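You operate a simulated robot arm through the tools that you are given. There is no shell and no other tool. Be economical: measure what you need, move in short steps, check, and stop when the job is done.

You are at the controls of a simulated robot arm. One attempt, no reset.

TASK
Take the white pad holder and put it on top of the blue gear.
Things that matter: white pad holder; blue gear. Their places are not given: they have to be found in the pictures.

The check looks at the end state, three seconds after you hand in, the way a careful person would. Anything else that was tipped, shoved, dropped, spilled or broken makes it a failure.

THE ROBOT
A 6-joint arm with a two-finger parallel gripper, fixed in place. Base frame: the origin is at the foot of the arm, x ahead of it, y to its left, z up; the work surface is at about z = 0. Lengths are in mm, angles in rad, forces in N, time in s.
With the tool pointing down near the work surface it reaches from about 160 to 420 mm from the base axis. Its first joint turns from -1.152 to 1.152 rad. Payload 1.57 kg.
The tool frame sits at the grasp point between the pads (the TCP): z along the fingers, y along the line on which they close. The tips reach 30 mm beyond it. Largest opening 80 mm; finger width 17, thickness 12; the body of the gripper, 40 by 82 mm, starts 80 mm behind the TCP.
Orientation is told as [roll, pitch, yaw] about the base's x, y, z axes, in that order, counted from this pose: with the fingers straight down and closing along the base's y, the tool's x points along the base's -x, its y along +y and its z along -z.

THE INTERFACE
- The arm moves only by the tool apply_moves. Its argument "motion" is a list of rows, each a list of 7 numbers: the shift along the tool's x, y, z in m, then the turn, a rotation vector about the tool's x, y, z in rad, then the opening, from 0 (shut) to 1 (fully open). In form: [[x, y, z, rx, ry, rz, hand], ...]. A call has 1 to 10 rows; each row is the pose to reach, as a shift and turn from the pose commanded when the call began, along the tool's axes at that moment. A row lasts 0.2 s, in which the tool goes at most 50 mm and 0.15 rad; a call with a longer step from one row to the next is refused whole, and so is a gripper value outside its range. Where a pose cannot be reached the arm comes as near as it can. A force on the tool above 40 N (or 10 N above the force at the start of the call, whichever is more), or a blocked arm, ends the call early, and 0.2 s more pass. Each finger travels about 153 mm/s and halts on what it meets, pressing with about 42 N; the grip force reading is that of the motor and also rises with nothing between the fingers. The clock runs only during rows and for 0.2 s after the last one: add rows that repeat a pose to give the fingers time. It gives the time, the measured TCP pose, the force on the tool (base axes), the opening and the grip force at its end, in the units of the frame above (readings bear some noise), and new pictures: "show" is both (left out), scene, wrist or none.
- Cameras (640 x 400 px; columns grow to the right, rows downward): "scene" is fixed at [51.4, -328.6, 424.6]; the picture's right is [0.82, -0.58, 0.00], its down [-0.33, -0.46, -0.82] and it looks along [0.48, 0.67, -0.57] (base axes); focal length 315 px, centre (320, 200). "wrist" rides on the gripper at [-32, 0, -78] in the tool frame; the picture's right is [0.00, -1.00, 0.00], its down [0.97, 0.00, -0.24] and it looks along [0.24, 0.00, 0.97] (tool axes); focal length 218 px, centre (320, 200).
- measure_at(camera, pixels): for up to 12 pixels [column, row] of the newest picture of that camera ("zoom" is the newest enlarged one), the place [x, y, z] in the base frame of the surface seen there, good to about 3 mm. The clock stands still meanwhile.
- inspect(camera, box): a new picture of the part [left, top, right, bottom] of that camera's present view, enlarged. The clock stands still meanwhile.
- finish_job(): hands the job in; it is judged then, once.

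Keep the steps short. Do not move on a guess: measure, check each grasp and each placing, and mend mistakes. In all there are 60 turns and 120 pictures (those below and enlarged ones count). Leave the gripper open and the arm clear of the work at the hand-in unless told otherwise, and finish with a single line.

The tools are called after "Emit:" by a JSON object that holds its "method" and its "body". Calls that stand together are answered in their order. apply_moves: Moves the arm, as the interface text tells. Its arguments: {"type":"object","properties":{"motion":{"type":"array","items":{"type":"array","items":{"type":"number"}}},"show":{"type":"string","enum":["both","scene","wrist","none"]}},"required":["motion"]} The other tools are called the same way: measure_at (camera, pixels) gives the place of the surface under pixels of a picture; inspect (camera, box) takes an enlarged picture of a part of a camera's view; finish_job () hands the job in.

At the start:

```text
time_s: 0.0
tool_pos: [228.3, 0.8, 246.7]
ee_rot: [0.0, -0.001, 0.001]
force: [-1.1, -0.6, -0.8]
opening: 79.8
finger_force: 0.0
```

scene: 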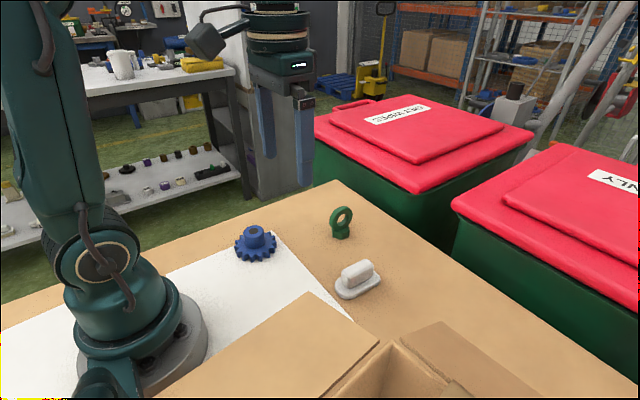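
wrist: 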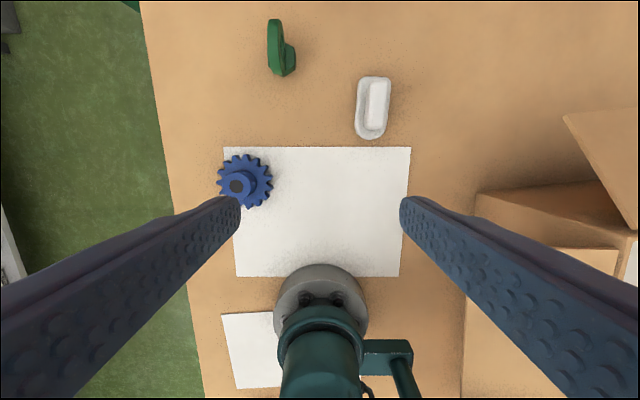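

I see the white holder at about scene (358,280) and the blue gear at (255,243). I will enlarge both and measure.

Emit:
{"method": "inspect", "body": {"camera": "scene", "box": [220, 190, 400, 310]}}

Emit:
{"method": "inspect", "body": {"camera": "wrist", "box": [200, 50, 440, 220]}}

Emit:
{"method": "measure_at", "body": {"camera": "wrist", "pixels": [[377, 84], [374, 104], [371, 124], [367, 104], [389, 104], [361, 104], [375, 77], [371, 137], [237, 186], [245, 170], [260, 185], [300, 180]]}}

Emit:
{"method": "measure_at", "body": {"camera": "scene", "pixels": [[347, 270], [357, 266], [368, 261], [358, 277], [358, 290], [338, 287], [379, 272], [256, 228], [256, 234], [248, 228], [266, 228], [256, 255]]}}

```text
3.33 times, centred on (310, 250) of scene
```

zoom: 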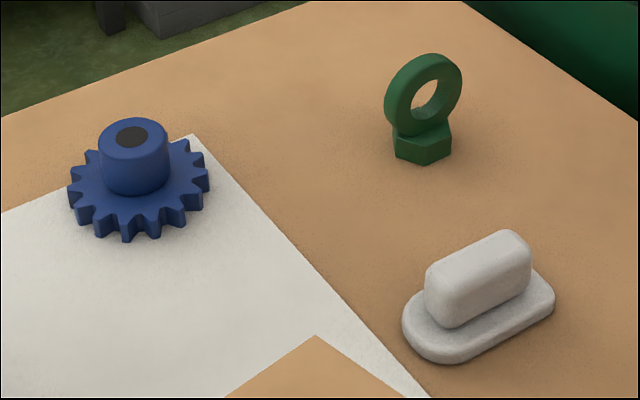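

```text
2.35 times, centred on (320, 135) of wrist
```

zoom: 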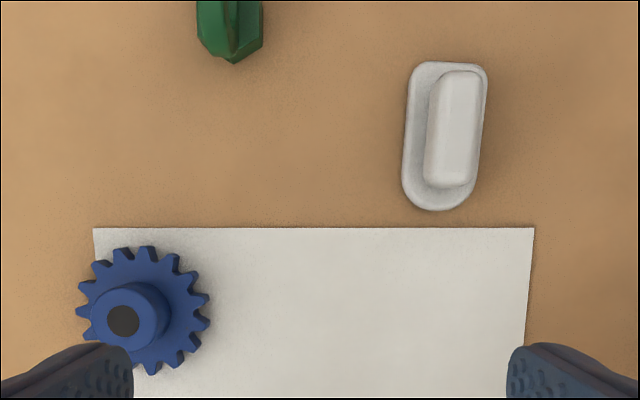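

```text
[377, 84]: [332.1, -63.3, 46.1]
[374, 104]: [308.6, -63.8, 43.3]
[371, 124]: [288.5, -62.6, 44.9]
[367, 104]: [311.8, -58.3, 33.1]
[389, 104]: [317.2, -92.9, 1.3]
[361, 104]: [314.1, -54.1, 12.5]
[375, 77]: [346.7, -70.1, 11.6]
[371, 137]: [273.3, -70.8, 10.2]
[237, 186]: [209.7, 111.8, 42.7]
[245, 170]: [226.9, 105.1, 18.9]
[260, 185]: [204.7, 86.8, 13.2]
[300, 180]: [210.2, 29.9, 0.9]
```

```text
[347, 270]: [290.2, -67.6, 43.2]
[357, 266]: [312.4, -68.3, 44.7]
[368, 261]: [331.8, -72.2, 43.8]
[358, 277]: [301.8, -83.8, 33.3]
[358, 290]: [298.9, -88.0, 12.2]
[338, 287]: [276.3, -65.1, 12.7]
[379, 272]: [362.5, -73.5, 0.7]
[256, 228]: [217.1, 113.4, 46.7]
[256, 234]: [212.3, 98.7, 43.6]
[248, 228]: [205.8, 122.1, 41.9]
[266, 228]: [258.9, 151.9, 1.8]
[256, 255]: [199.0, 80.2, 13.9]
```

The holder's handle is centred near (311,-67), with its top at z≈44 and base top at z≈12. The gear hub is near (211,109), with its top at z≈44. I'll move above the holder for a closer look.

Emit:
{"method": "apply_moves", "body": {"motion": [[-0.02, -0.017, 0.02, 0, 0, 0, 1], [-0.041, -0.034, 0.04, 0, 0, 0, 1], [-0.062, -0.051, 0.06, 0, 0, 0, 1], [-0.082, -0.067, 0.08, 0, 0, 0, 1], [-0.082, -0.067, 0.08, 0, 0, 0, 1]], "show": "wrist"}}

Emit:
{"method": "inspect", "body": {"camera": "wrist", "box": [240, 130, 400, 270]}}

```text
time_s: 1.2
tool_pos: [311.0, -65.6, 168.4]
ee_rot: [0.0, 0.001, 0.0]
force: [0.0, -0.4, 0.0]
opening: 79.8
finger_force: 0.2
```

wrist: 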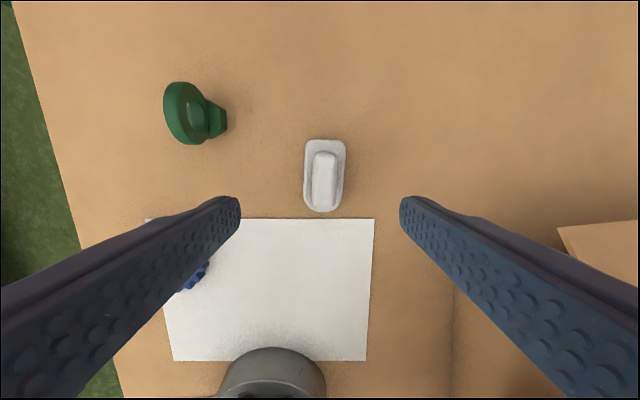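

```text
2.86 times, centred on (320, 200) of wrist
```

zoom: 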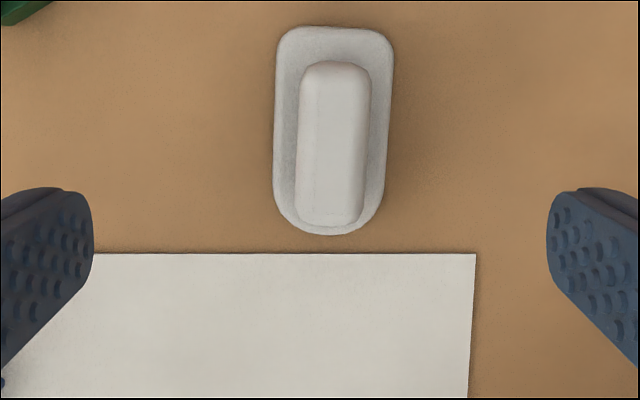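

The view is clear, so I'll measure the handle's edges and ends and the base outline in this zoom.

Emit:
{"method": "measure_at", "body": {"camera": "zoom", "pixels": [[304, 90], [366, 90], [298, 200], [360, 200], [334, 68], [328, 218], [278, 120], [386, 120], [335, 30], [326, 230], [283, 60], [279, 190]]}}

```text
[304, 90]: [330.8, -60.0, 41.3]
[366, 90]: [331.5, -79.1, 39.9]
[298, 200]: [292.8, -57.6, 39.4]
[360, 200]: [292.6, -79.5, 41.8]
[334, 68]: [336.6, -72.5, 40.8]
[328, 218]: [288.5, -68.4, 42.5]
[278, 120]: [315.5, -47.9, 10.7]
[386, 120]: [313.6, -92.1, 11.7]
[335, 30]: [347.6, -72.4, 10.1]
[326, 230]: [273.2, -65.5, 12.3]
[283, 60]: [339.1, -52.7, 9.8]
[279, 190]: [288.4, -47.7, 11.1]
```

The handle is centred at about (311.5,-69.3), roughly 21 mm thick, and its long axis is turned about -0.06 rad. I'll turn to match and go down so the tips stop just above the base (z≈11).

Emit:
{"method": "apply_moves", "body": {"motion": [[-0.001, -0.003, 0.03, 0, 0, 0.06, 1], [-0.001, -0.003, 0.06, 0, 0, 0.06, 1], [-0.001, -0.003, 0.085, 0, 0, 0.06, 1], [-0.001, -0.003, 0.105, 0, 0, 0.06, 1], [-0.001, -0.003, 0.118, 0, 0, 0.06, 1], [-0.001, -0.003, 0.118, 0, 0, 0.06, 1]]}}

```text
time_s: 2.6
tool_pos: [312.9, -69.7, 48.5]
ee_rot: [-0.002, 0.0, -0.062]
force: [0.2, -0.6, -1.4]
opening: 79.8
finger_force: 0.0
```

scene: 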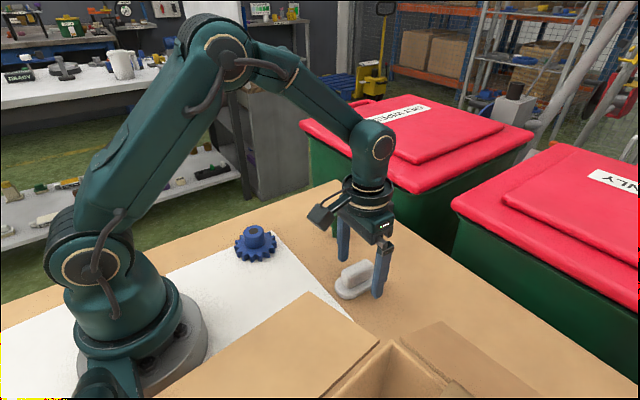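
wrist: 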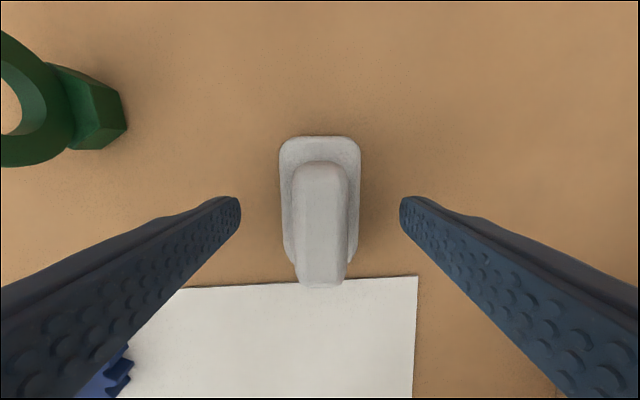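

The fingers straddle the handle (wrist column about 320), aligned with it. I'll close now.

Emit:
{"method": "apply_moves", "body": {"motion": [[0, 0, 0, 0, 0, 0, 0.6], [0, 0, 0, 0, 0, 0, 0.35], [0, 0, 0, 0, 0, 0, 0.15], [0, 0, 0, 0, 0, 0, 0], [0, 0, 0, 0, 0, 0, 0]], "show": "wrist"}}

```text
time_s: 3.8
tool_pos: [312.8, -69.9, 48.7]
ee_rot: [0.0, 0.0, -0.061]
force: [-0.3, 0.2, 0.3]
opening: 22.8
finger_force: 35.8
```

wrist: 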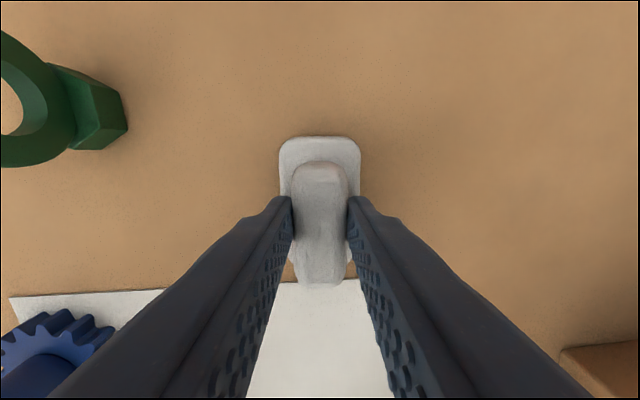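

The handle is held at 22.8 mm with 36 N. I'll lift it straight up by 100 mm.

Emit:
{"method": "apply_moves", "body": {"motion": [[0, 0, -0.015, 0, 0, 0, 0], [0, 0, -0.035, 0, 0, 0, 0], [0, 0, -0.06, 0, 0, 0, 0], [0, 0, -0.085, 0, 0, 0, 0], [0, 0, -0.1, 0, 0, 0, 0], [0, 0, -0.1, 0, 0, 0, 0]]}}

Emit:
{"method": "inspect", "body": {"camera": "scene", "box": [220, 160, 420, 310]}}

```text
time_s: 5.2
tool_pos: [312.9, -69.6, 150.3]
ee_rot: [0.0, -0.001, -0.061]
force: [-0.1, -0.7, -0.3]
opening: 22.8
finger_force: 35.4
```

scene: 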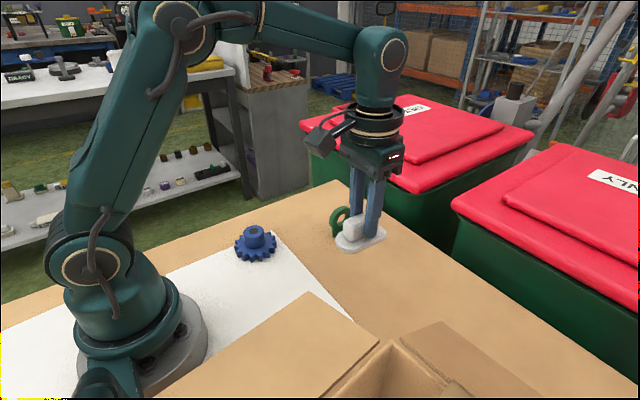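
wrist: 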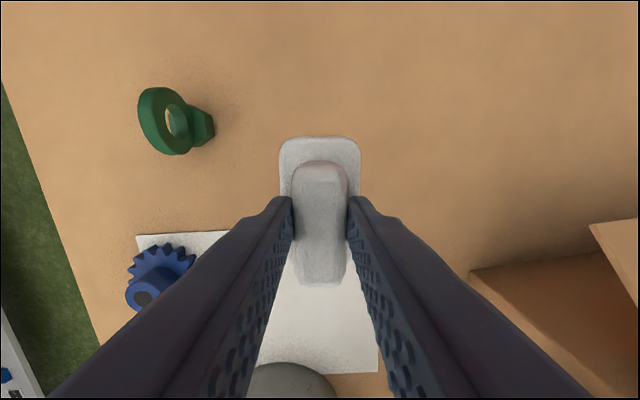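

```text
2.67 times, centred on (320, 235) of scene
```

zoom: 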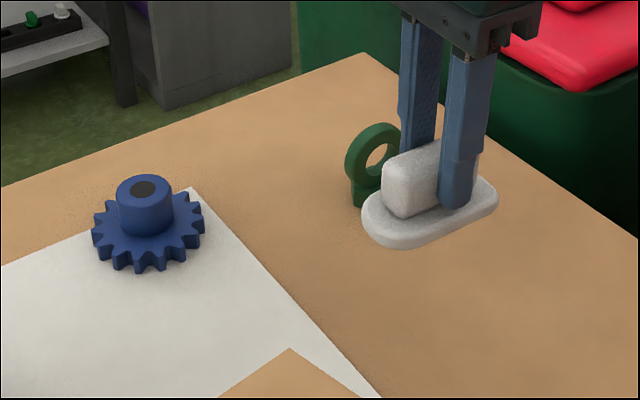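

The holder is lifted and level in the grip. I'll measure the gear's hub top in this zoom: rim near columns 121–168, rows 178–208.

Emit:
{"method": "measure_at", "body": {"camera": "zoom", "pixels": [[122, 190], [168, 189], [145, 178], [145, 205], [130, 182], [160, 181], [130, 201], [162, 200], [143, 188], [97, 235], [200, 222], [143, 265]]}}

Emit:
{"method": "measure_at", "body": {"camera": "wrist", "pixels": [[128, 292], [142, 298], [152, 287], [142, 309], [146, 284]]}}

```text
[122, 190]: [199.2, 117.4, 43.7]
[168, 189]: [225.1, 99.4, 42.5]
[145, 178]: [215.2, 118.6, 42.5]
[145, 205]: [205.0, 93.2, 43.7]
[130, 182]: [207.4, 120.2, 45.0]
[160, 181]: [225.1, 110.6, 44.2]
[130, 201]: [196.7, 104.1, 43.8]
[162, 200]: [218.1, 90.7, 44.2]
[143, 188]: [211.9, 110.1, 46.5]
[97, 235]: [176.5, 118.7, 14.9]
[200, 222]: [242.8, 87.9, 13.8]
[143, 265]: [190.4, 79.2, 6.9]
```

```text
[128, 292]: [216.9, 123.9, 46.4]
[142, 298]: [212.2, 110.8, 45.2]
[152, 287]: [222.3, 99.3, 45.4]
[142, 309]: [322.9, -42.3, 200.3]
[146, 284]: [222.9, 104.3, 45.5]
```

The hub centre is about (211.5,108), with its top at z≈44. The holder's base centre sits about 2 mm toward -x of the TCP, so the TCP target is (213.5,108). I'll move across at the present height.

Emit:
{"method": "apply_moves", "body": {"motion": [[0.008, 0.012, 0, 0, 0, 0, 0], [0.024, 0.037, 0, 0, 0, 0, 0], [0.042, 0.066, 0, 0, 0, 0, 0], [0.06, 0.094, 0, 0, 0, 0, 0], [0.078, 0.122, 0, 0, 0, 0, 0], [0.095, 0.148, 0, 0, 0, 0, 0], [0.105, 0.164, 0, 0, 0, 0, 0], [0.11, 0.1712, 0, 0, 0, 0, 0], [0.11, 0.1712, 0, 0, 0, 0, 0]]}}

Emit:
{"method": "inspect", "body": {"camera": "scene", "box": [180, 140, 340, 280]}}

```text
time_s: 7.2
tool_pos: [212.1, 110.8, 148.4]
ee_rot: [-0.001, 0.001, -0.061]
force: [-0.5, -0.5, 0.1]
opening: 23.4
finger_force: 35.6
```

scene: 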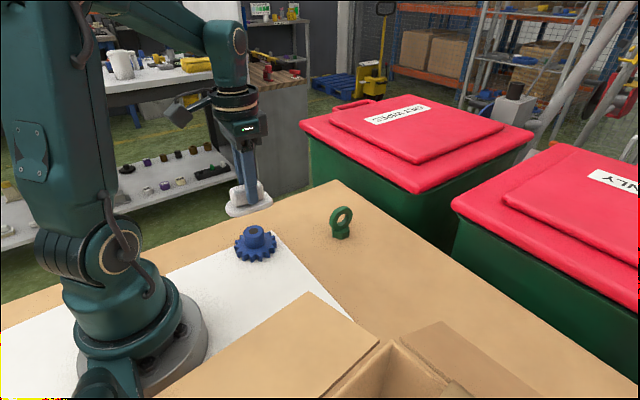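
wrist: 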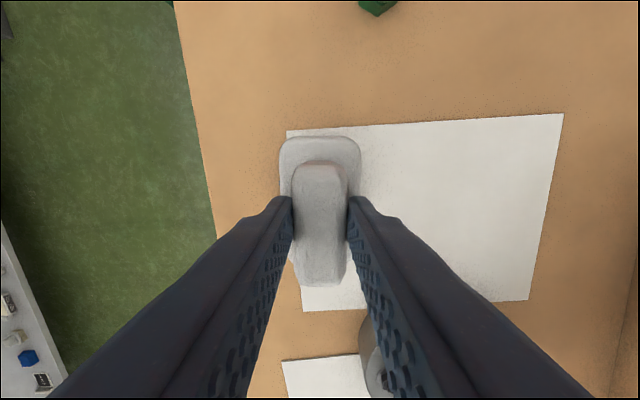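

```text
2.86 times, centred on (260, 210) of scene
```

zoom: 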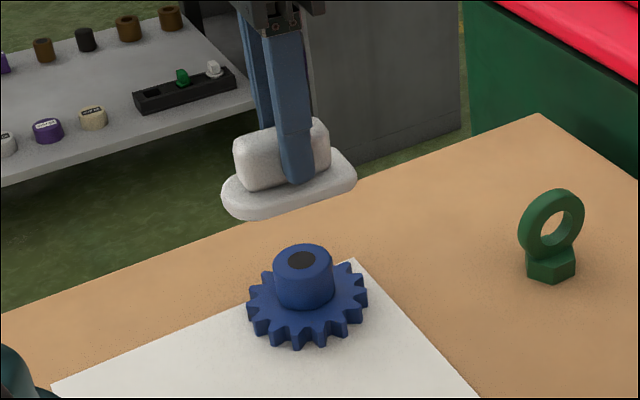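

The TCP reads (212.1,110.8), slightly past the target. I'll check where the holder actually is in this zoom.

Emit:
{"method": "measure_at", "body": {"camera": "zoom", "pixels": [[226, 190], [352, 170], [262, 214], [325, 197], [290, 200], [240, 204], [345, 186], [302, 248], [302, 273], [276, 260], [330, 260], [301, 260]]}}

Emit:
{"method": "apply_moves", "body": {"motion": [[0, 0, 0.01, 0, 0, 0, 0], [0, 0, 0.02, 0, 0, 0, 0], [0, 0, 0.02, 0, 0, 0, 0]], "show": "scene"}}

```text
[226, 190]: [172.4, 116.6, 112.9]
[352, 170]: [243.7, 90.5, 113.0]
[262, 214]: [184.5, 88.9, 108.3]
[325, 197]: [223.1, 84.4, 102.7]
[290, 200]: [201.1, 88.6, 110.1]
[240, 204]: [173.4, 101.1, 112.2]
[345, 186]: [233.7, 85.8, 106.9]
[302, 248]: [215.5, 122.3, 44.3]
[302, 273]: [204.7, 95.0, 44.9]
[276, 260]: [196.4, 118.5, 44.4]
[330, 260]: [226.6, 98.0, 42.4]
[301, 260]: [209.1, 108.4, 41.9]
```

```text
time_s: 8.0
tool_pos: [211.1, 108.5, 127.3]
ee_rot: [0.001, 0.002, -0.062]
force: [-0.3, 0.4, -0.6]
opening: 22.9
finger_force: 35.3
```

scene: 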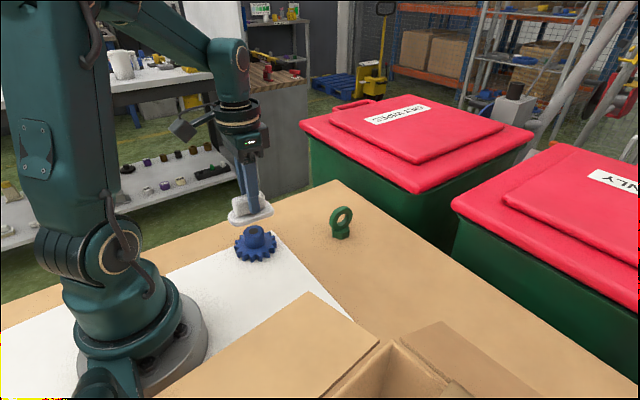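

The arm settled at (211.1,108.5,127.3), which puts the holder's underside at z≈79. I'll correct x by +2 mm and go down to about 5 mm above the hub.

Emit:
{"method": "apply_moves", "body": {"motion": [[-0.002, 0, 0.01, 0, 0, 0, 0], [-0.002, 0, 0.02, 0, 0, 0, 0], [-0.002, 0, 0.028, 0, 0, 0, 0], [-0.002, 0, 0.028, 0, 0, 0, 0], [-0.002, 0, 0.028, 0, 0, 0, 0]], "show": "scene"}}

Emit:
{"method": "inspect", "body": {"camera": "scene", "box": [200, 170, 310, 270]}}

```text
time_s: 9.2
tool_pos: [214.1, 109.0, 100.5]
ee_rot: [0.001, 0.001, -0.06]
force: [0.6, -1.0, 0.0]
opening: 22.9
finger_force: 35.4
```

scene: 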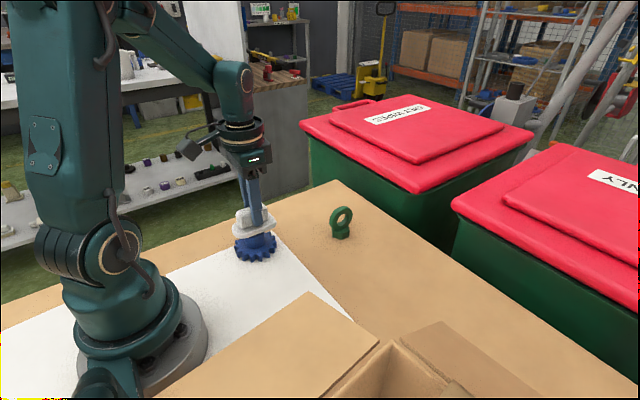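

```text
4.00 times, centred on (255, 220) of scene
```

zoom: 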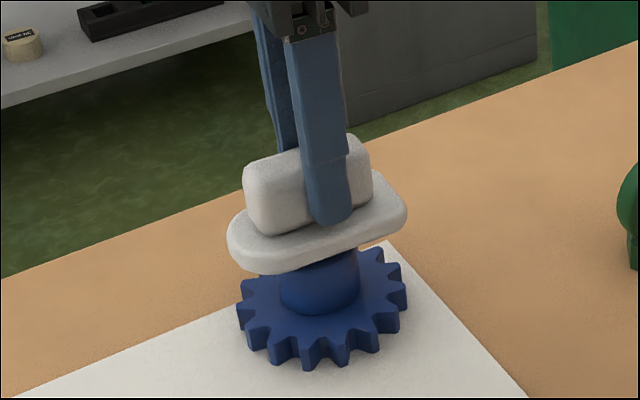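

The holder is centred over the hub, about 7 mm above it. I'll go down in small steps and watch the force.

Emit:
{"method": "apply_moves", "body": {"motion": [[0, 0, 0.002, 0, 0, 0, 0], [0, 0, 0.004, 0, 0, 0, 0], [0, 0, 0.005, 0, 0, 0, 0], [0, 0, 0.005, 0, 0, 0, 0]], "show": "none"}}

Emit:
{"method": "apply_moves", "body": {"motion": [[0, 0, 0.001, 0, 0, 0, 0], [0, 0, 0.001, 0, 0, 0, 0]], "show": "none"}}

```text
time_s: 10.2
tool_pos: [214.5, 108.4, 96.1]
ee_rot: [0.0, 0.001, -0.061]
force: [0.8, 0.5, 0.3]
opening: 23.1
finger_force: 35.5
```

```text
time_s: 10.8
tool_pos: [214.2, 108.1, 94.7]
ee_rot: [0.001, 0.0, -0.061]
force: [0.1, 0.3, -0.5]
opening: 22.8
finger_force: 35.1
```

There is no contact yet, so I'll go down another millimetre at a time.

Emit:
{"method": "apply_moves", "body": {"motion": [[0, 0, 0.001, 0, 0, 0, 0], [0, 0, 0.001, 0, 0, 0, 0]], "show": "none"}}

Emit:
{"method": "apply_moves", "body": {"motion": [[0, 0, 0.001, 0, 0, 0, 0], [0, 0, 0.001, 0, 0, 0, 0]], "show": "scene"}}

Emit:
{"method": "inspect", "body": {"camera": "scene", "box": [200, 170, 310, 270]}}

```text
time_s: 11.4
tool_pos: [214.3, 108.4, 94.2]
ee_rot: [0.001, -0.001, -0.062]
force: [0.7, -1.0, -1.2]
opening: 22.8
finger_force: 35.1
```

```text
time_s: 12.0
tool_pos: [214.2, 107.9, 93.6]
ee_rot: [0.001, 0.0, -0.062]
force: [0.4, 1.1, 0.5]
opening: 23.0
finger_force: 35.4
```

scene: 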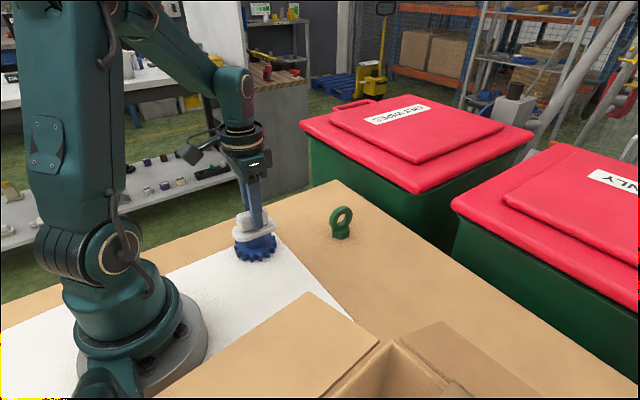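

```text
4.00 times, centred on (255, 220) of scene
```

zoom: 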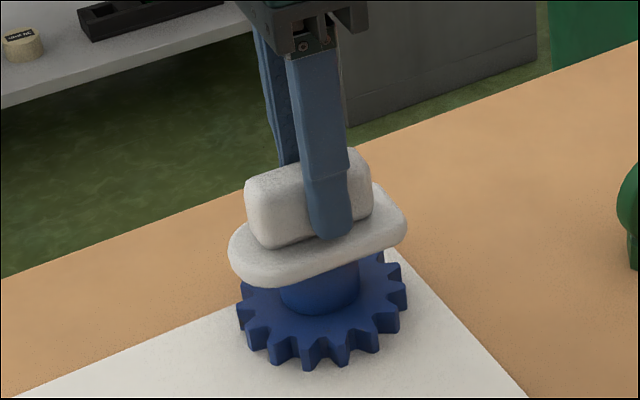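

The holder is very near the hub with no force yet. I'll keep stepping down 1 mm at a time until it touches.

Emit:
{"method": "apply_moves", "body": {"motion": [[0, 0, 0.001, 0, 0, 0, 0], [0, 0, 0.001, 0, 0, 0, 0]], "show": "none"}}

Emit:
{"method": "apply_moves", "body": {"motion": [[0, 0, 0.0005, 0, 0, 0, 0], [0, 0, 0.0005, 0, 0, 0, 0]], "show": "none"}}

```text
time_s: 12.6
tool_pos: [214.8, 108.9, 91.2]
ee_rot: [0.0, -0.001, -0.06]
force: [-8.2, -2.6, 27.9]
opening: 23.1
finger_force: 35.2
```

```text
time_s: 13.2
tool_pos: [215.2, 108.3, 91.8]
ee_rot: [0.001, -0.002, -0.061]
force: [-8.7, 2.9, 26.8]
opening: 22.8
finger_force: 35.5
```

Contact: 27 N upward. I'll ease off by about 0.7 mm before opening.

Emit:
{"method": "apply_moves", "body": {"motion": [[0, 0, -0.0007, 0, 0, 0, 0], [0, 0, -0.0007, 0, 0, 0, 0]], "show": "none"}}

```text
time_s: 13.8
tool_pos: [214.5, 107.1, 92.0]
ee_rot: [0.001, 0.001, -0.061]
force: [0.5, 0.3, 1.8]
opening: 23.1
finger_force: 35.2
```

The force is down to about 2 N, so the holder is resting on the hub. I'll open slowly and evenly.

Emit:
{"method": "apply_moves", "body": {"motion": [[0, 0, 0, 0, 0, 0, 0.3], [0, 0, 0, 0, 0, 0, 0.36], [0, 0, 0, 0, 0, 0, 0.45], [0, 0, 0, 0, 0, 0, 0.6], [0, 0, 0, 0, 0, 0, 0.8], [0, 0, 0, 0, 0, 0, 0.8]]}}

Emit:
{"method": "inspect", "body": {"camera": "scene", "box": [200, 170, 310, 270]}}

```text
time_s: 15.2
tool_pos: [214.9, 107.1, 91.9]
ee_rot: [0.0, 0.0, -0.06]
force: [-0.6, 0.1, 0.3]
opening: 63.9
finger_force: 0.1
```

scene: 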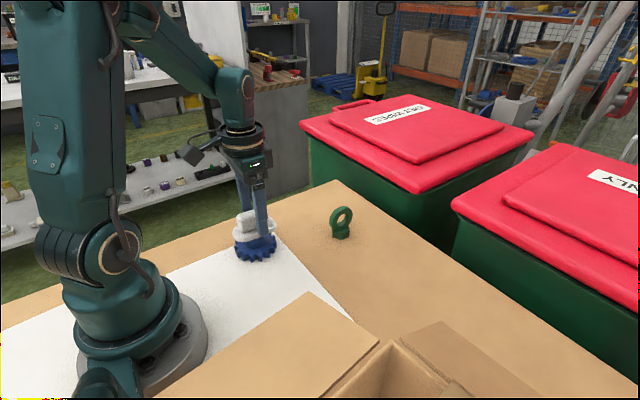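
wrist: 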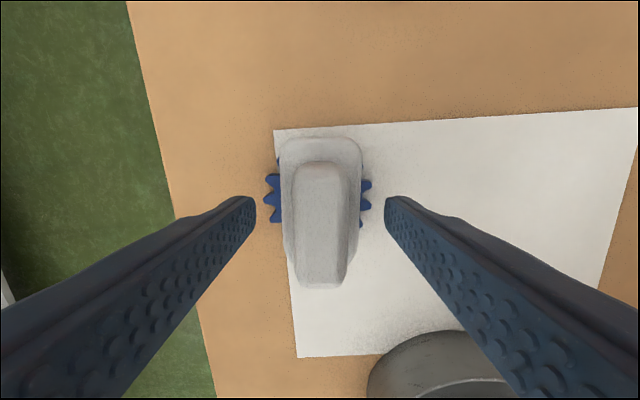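

```text
4.00 times, centred on (255, 220) of scene
```

zoom: 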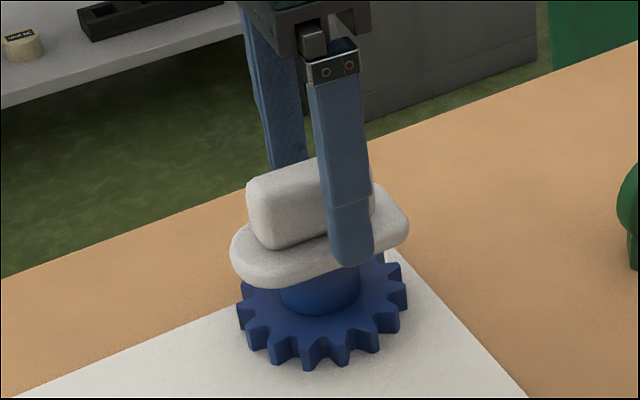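

The holder stays level on the hub and both fingers are free of it. I'll rise straight up 120 mm with the gripper opening fully.

Emit:
{"method": "apply_moves", "body": {"motion": [[0, 0, -0.01, 0, 0, 0, 0.9], [0, 0, -0.03, 0, 0, 0, 1], [0, 0, -0.055, 0, 0, 0, 1], [0, 0, -0.08, 0, 0, 0, 1], [0, 0, -0.105, 0, 0, 0, 1], [0, 0, -0.12, 0, 0, 0, 1], [0, 0, -0.12, 0, 0, 0, 1]]}}

Emit:
{"method": "inspect", "body": {"camera": "scene", "box": [200, 170, 310, 270]}}

```text
time_s: 16.8
tool_pos: [215.0, 108.2, 213.3]
ee_rot: [-0.001, -0.001, -0.061]
force: [0.0, -0.6, 0.7]
opening: 79.8
finger_force: 0.1
```

scene: 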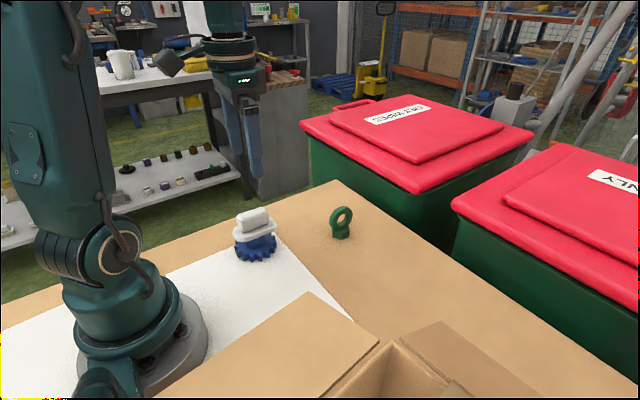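
wrist: 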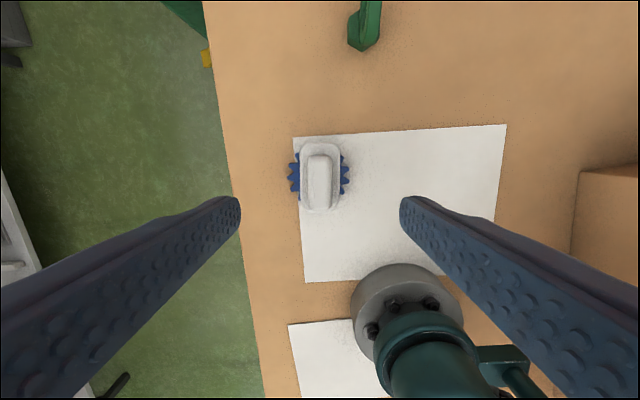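

```text
4.00 times, centred on (255, 220) of scene
```

zoom: 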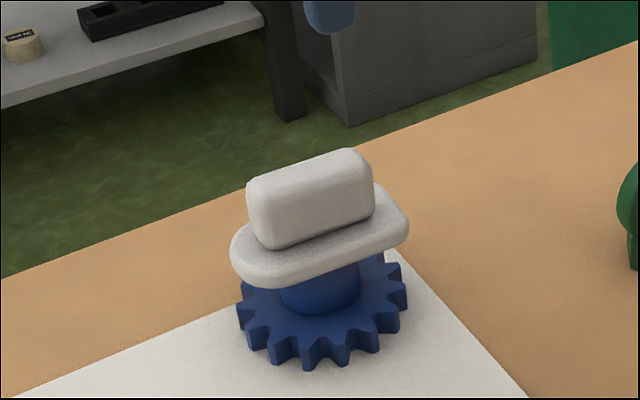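

The holder rests level and centred on the gear, nothing else has moved, and the arm is clear with the gripper open. I'll hand in.

Emit:
{"method": "finish_job", "body": {}}

```text
The job is handed in.
```

The white pad holder is sitting level on top of the blue gear, with the gripper open and the arm clear.
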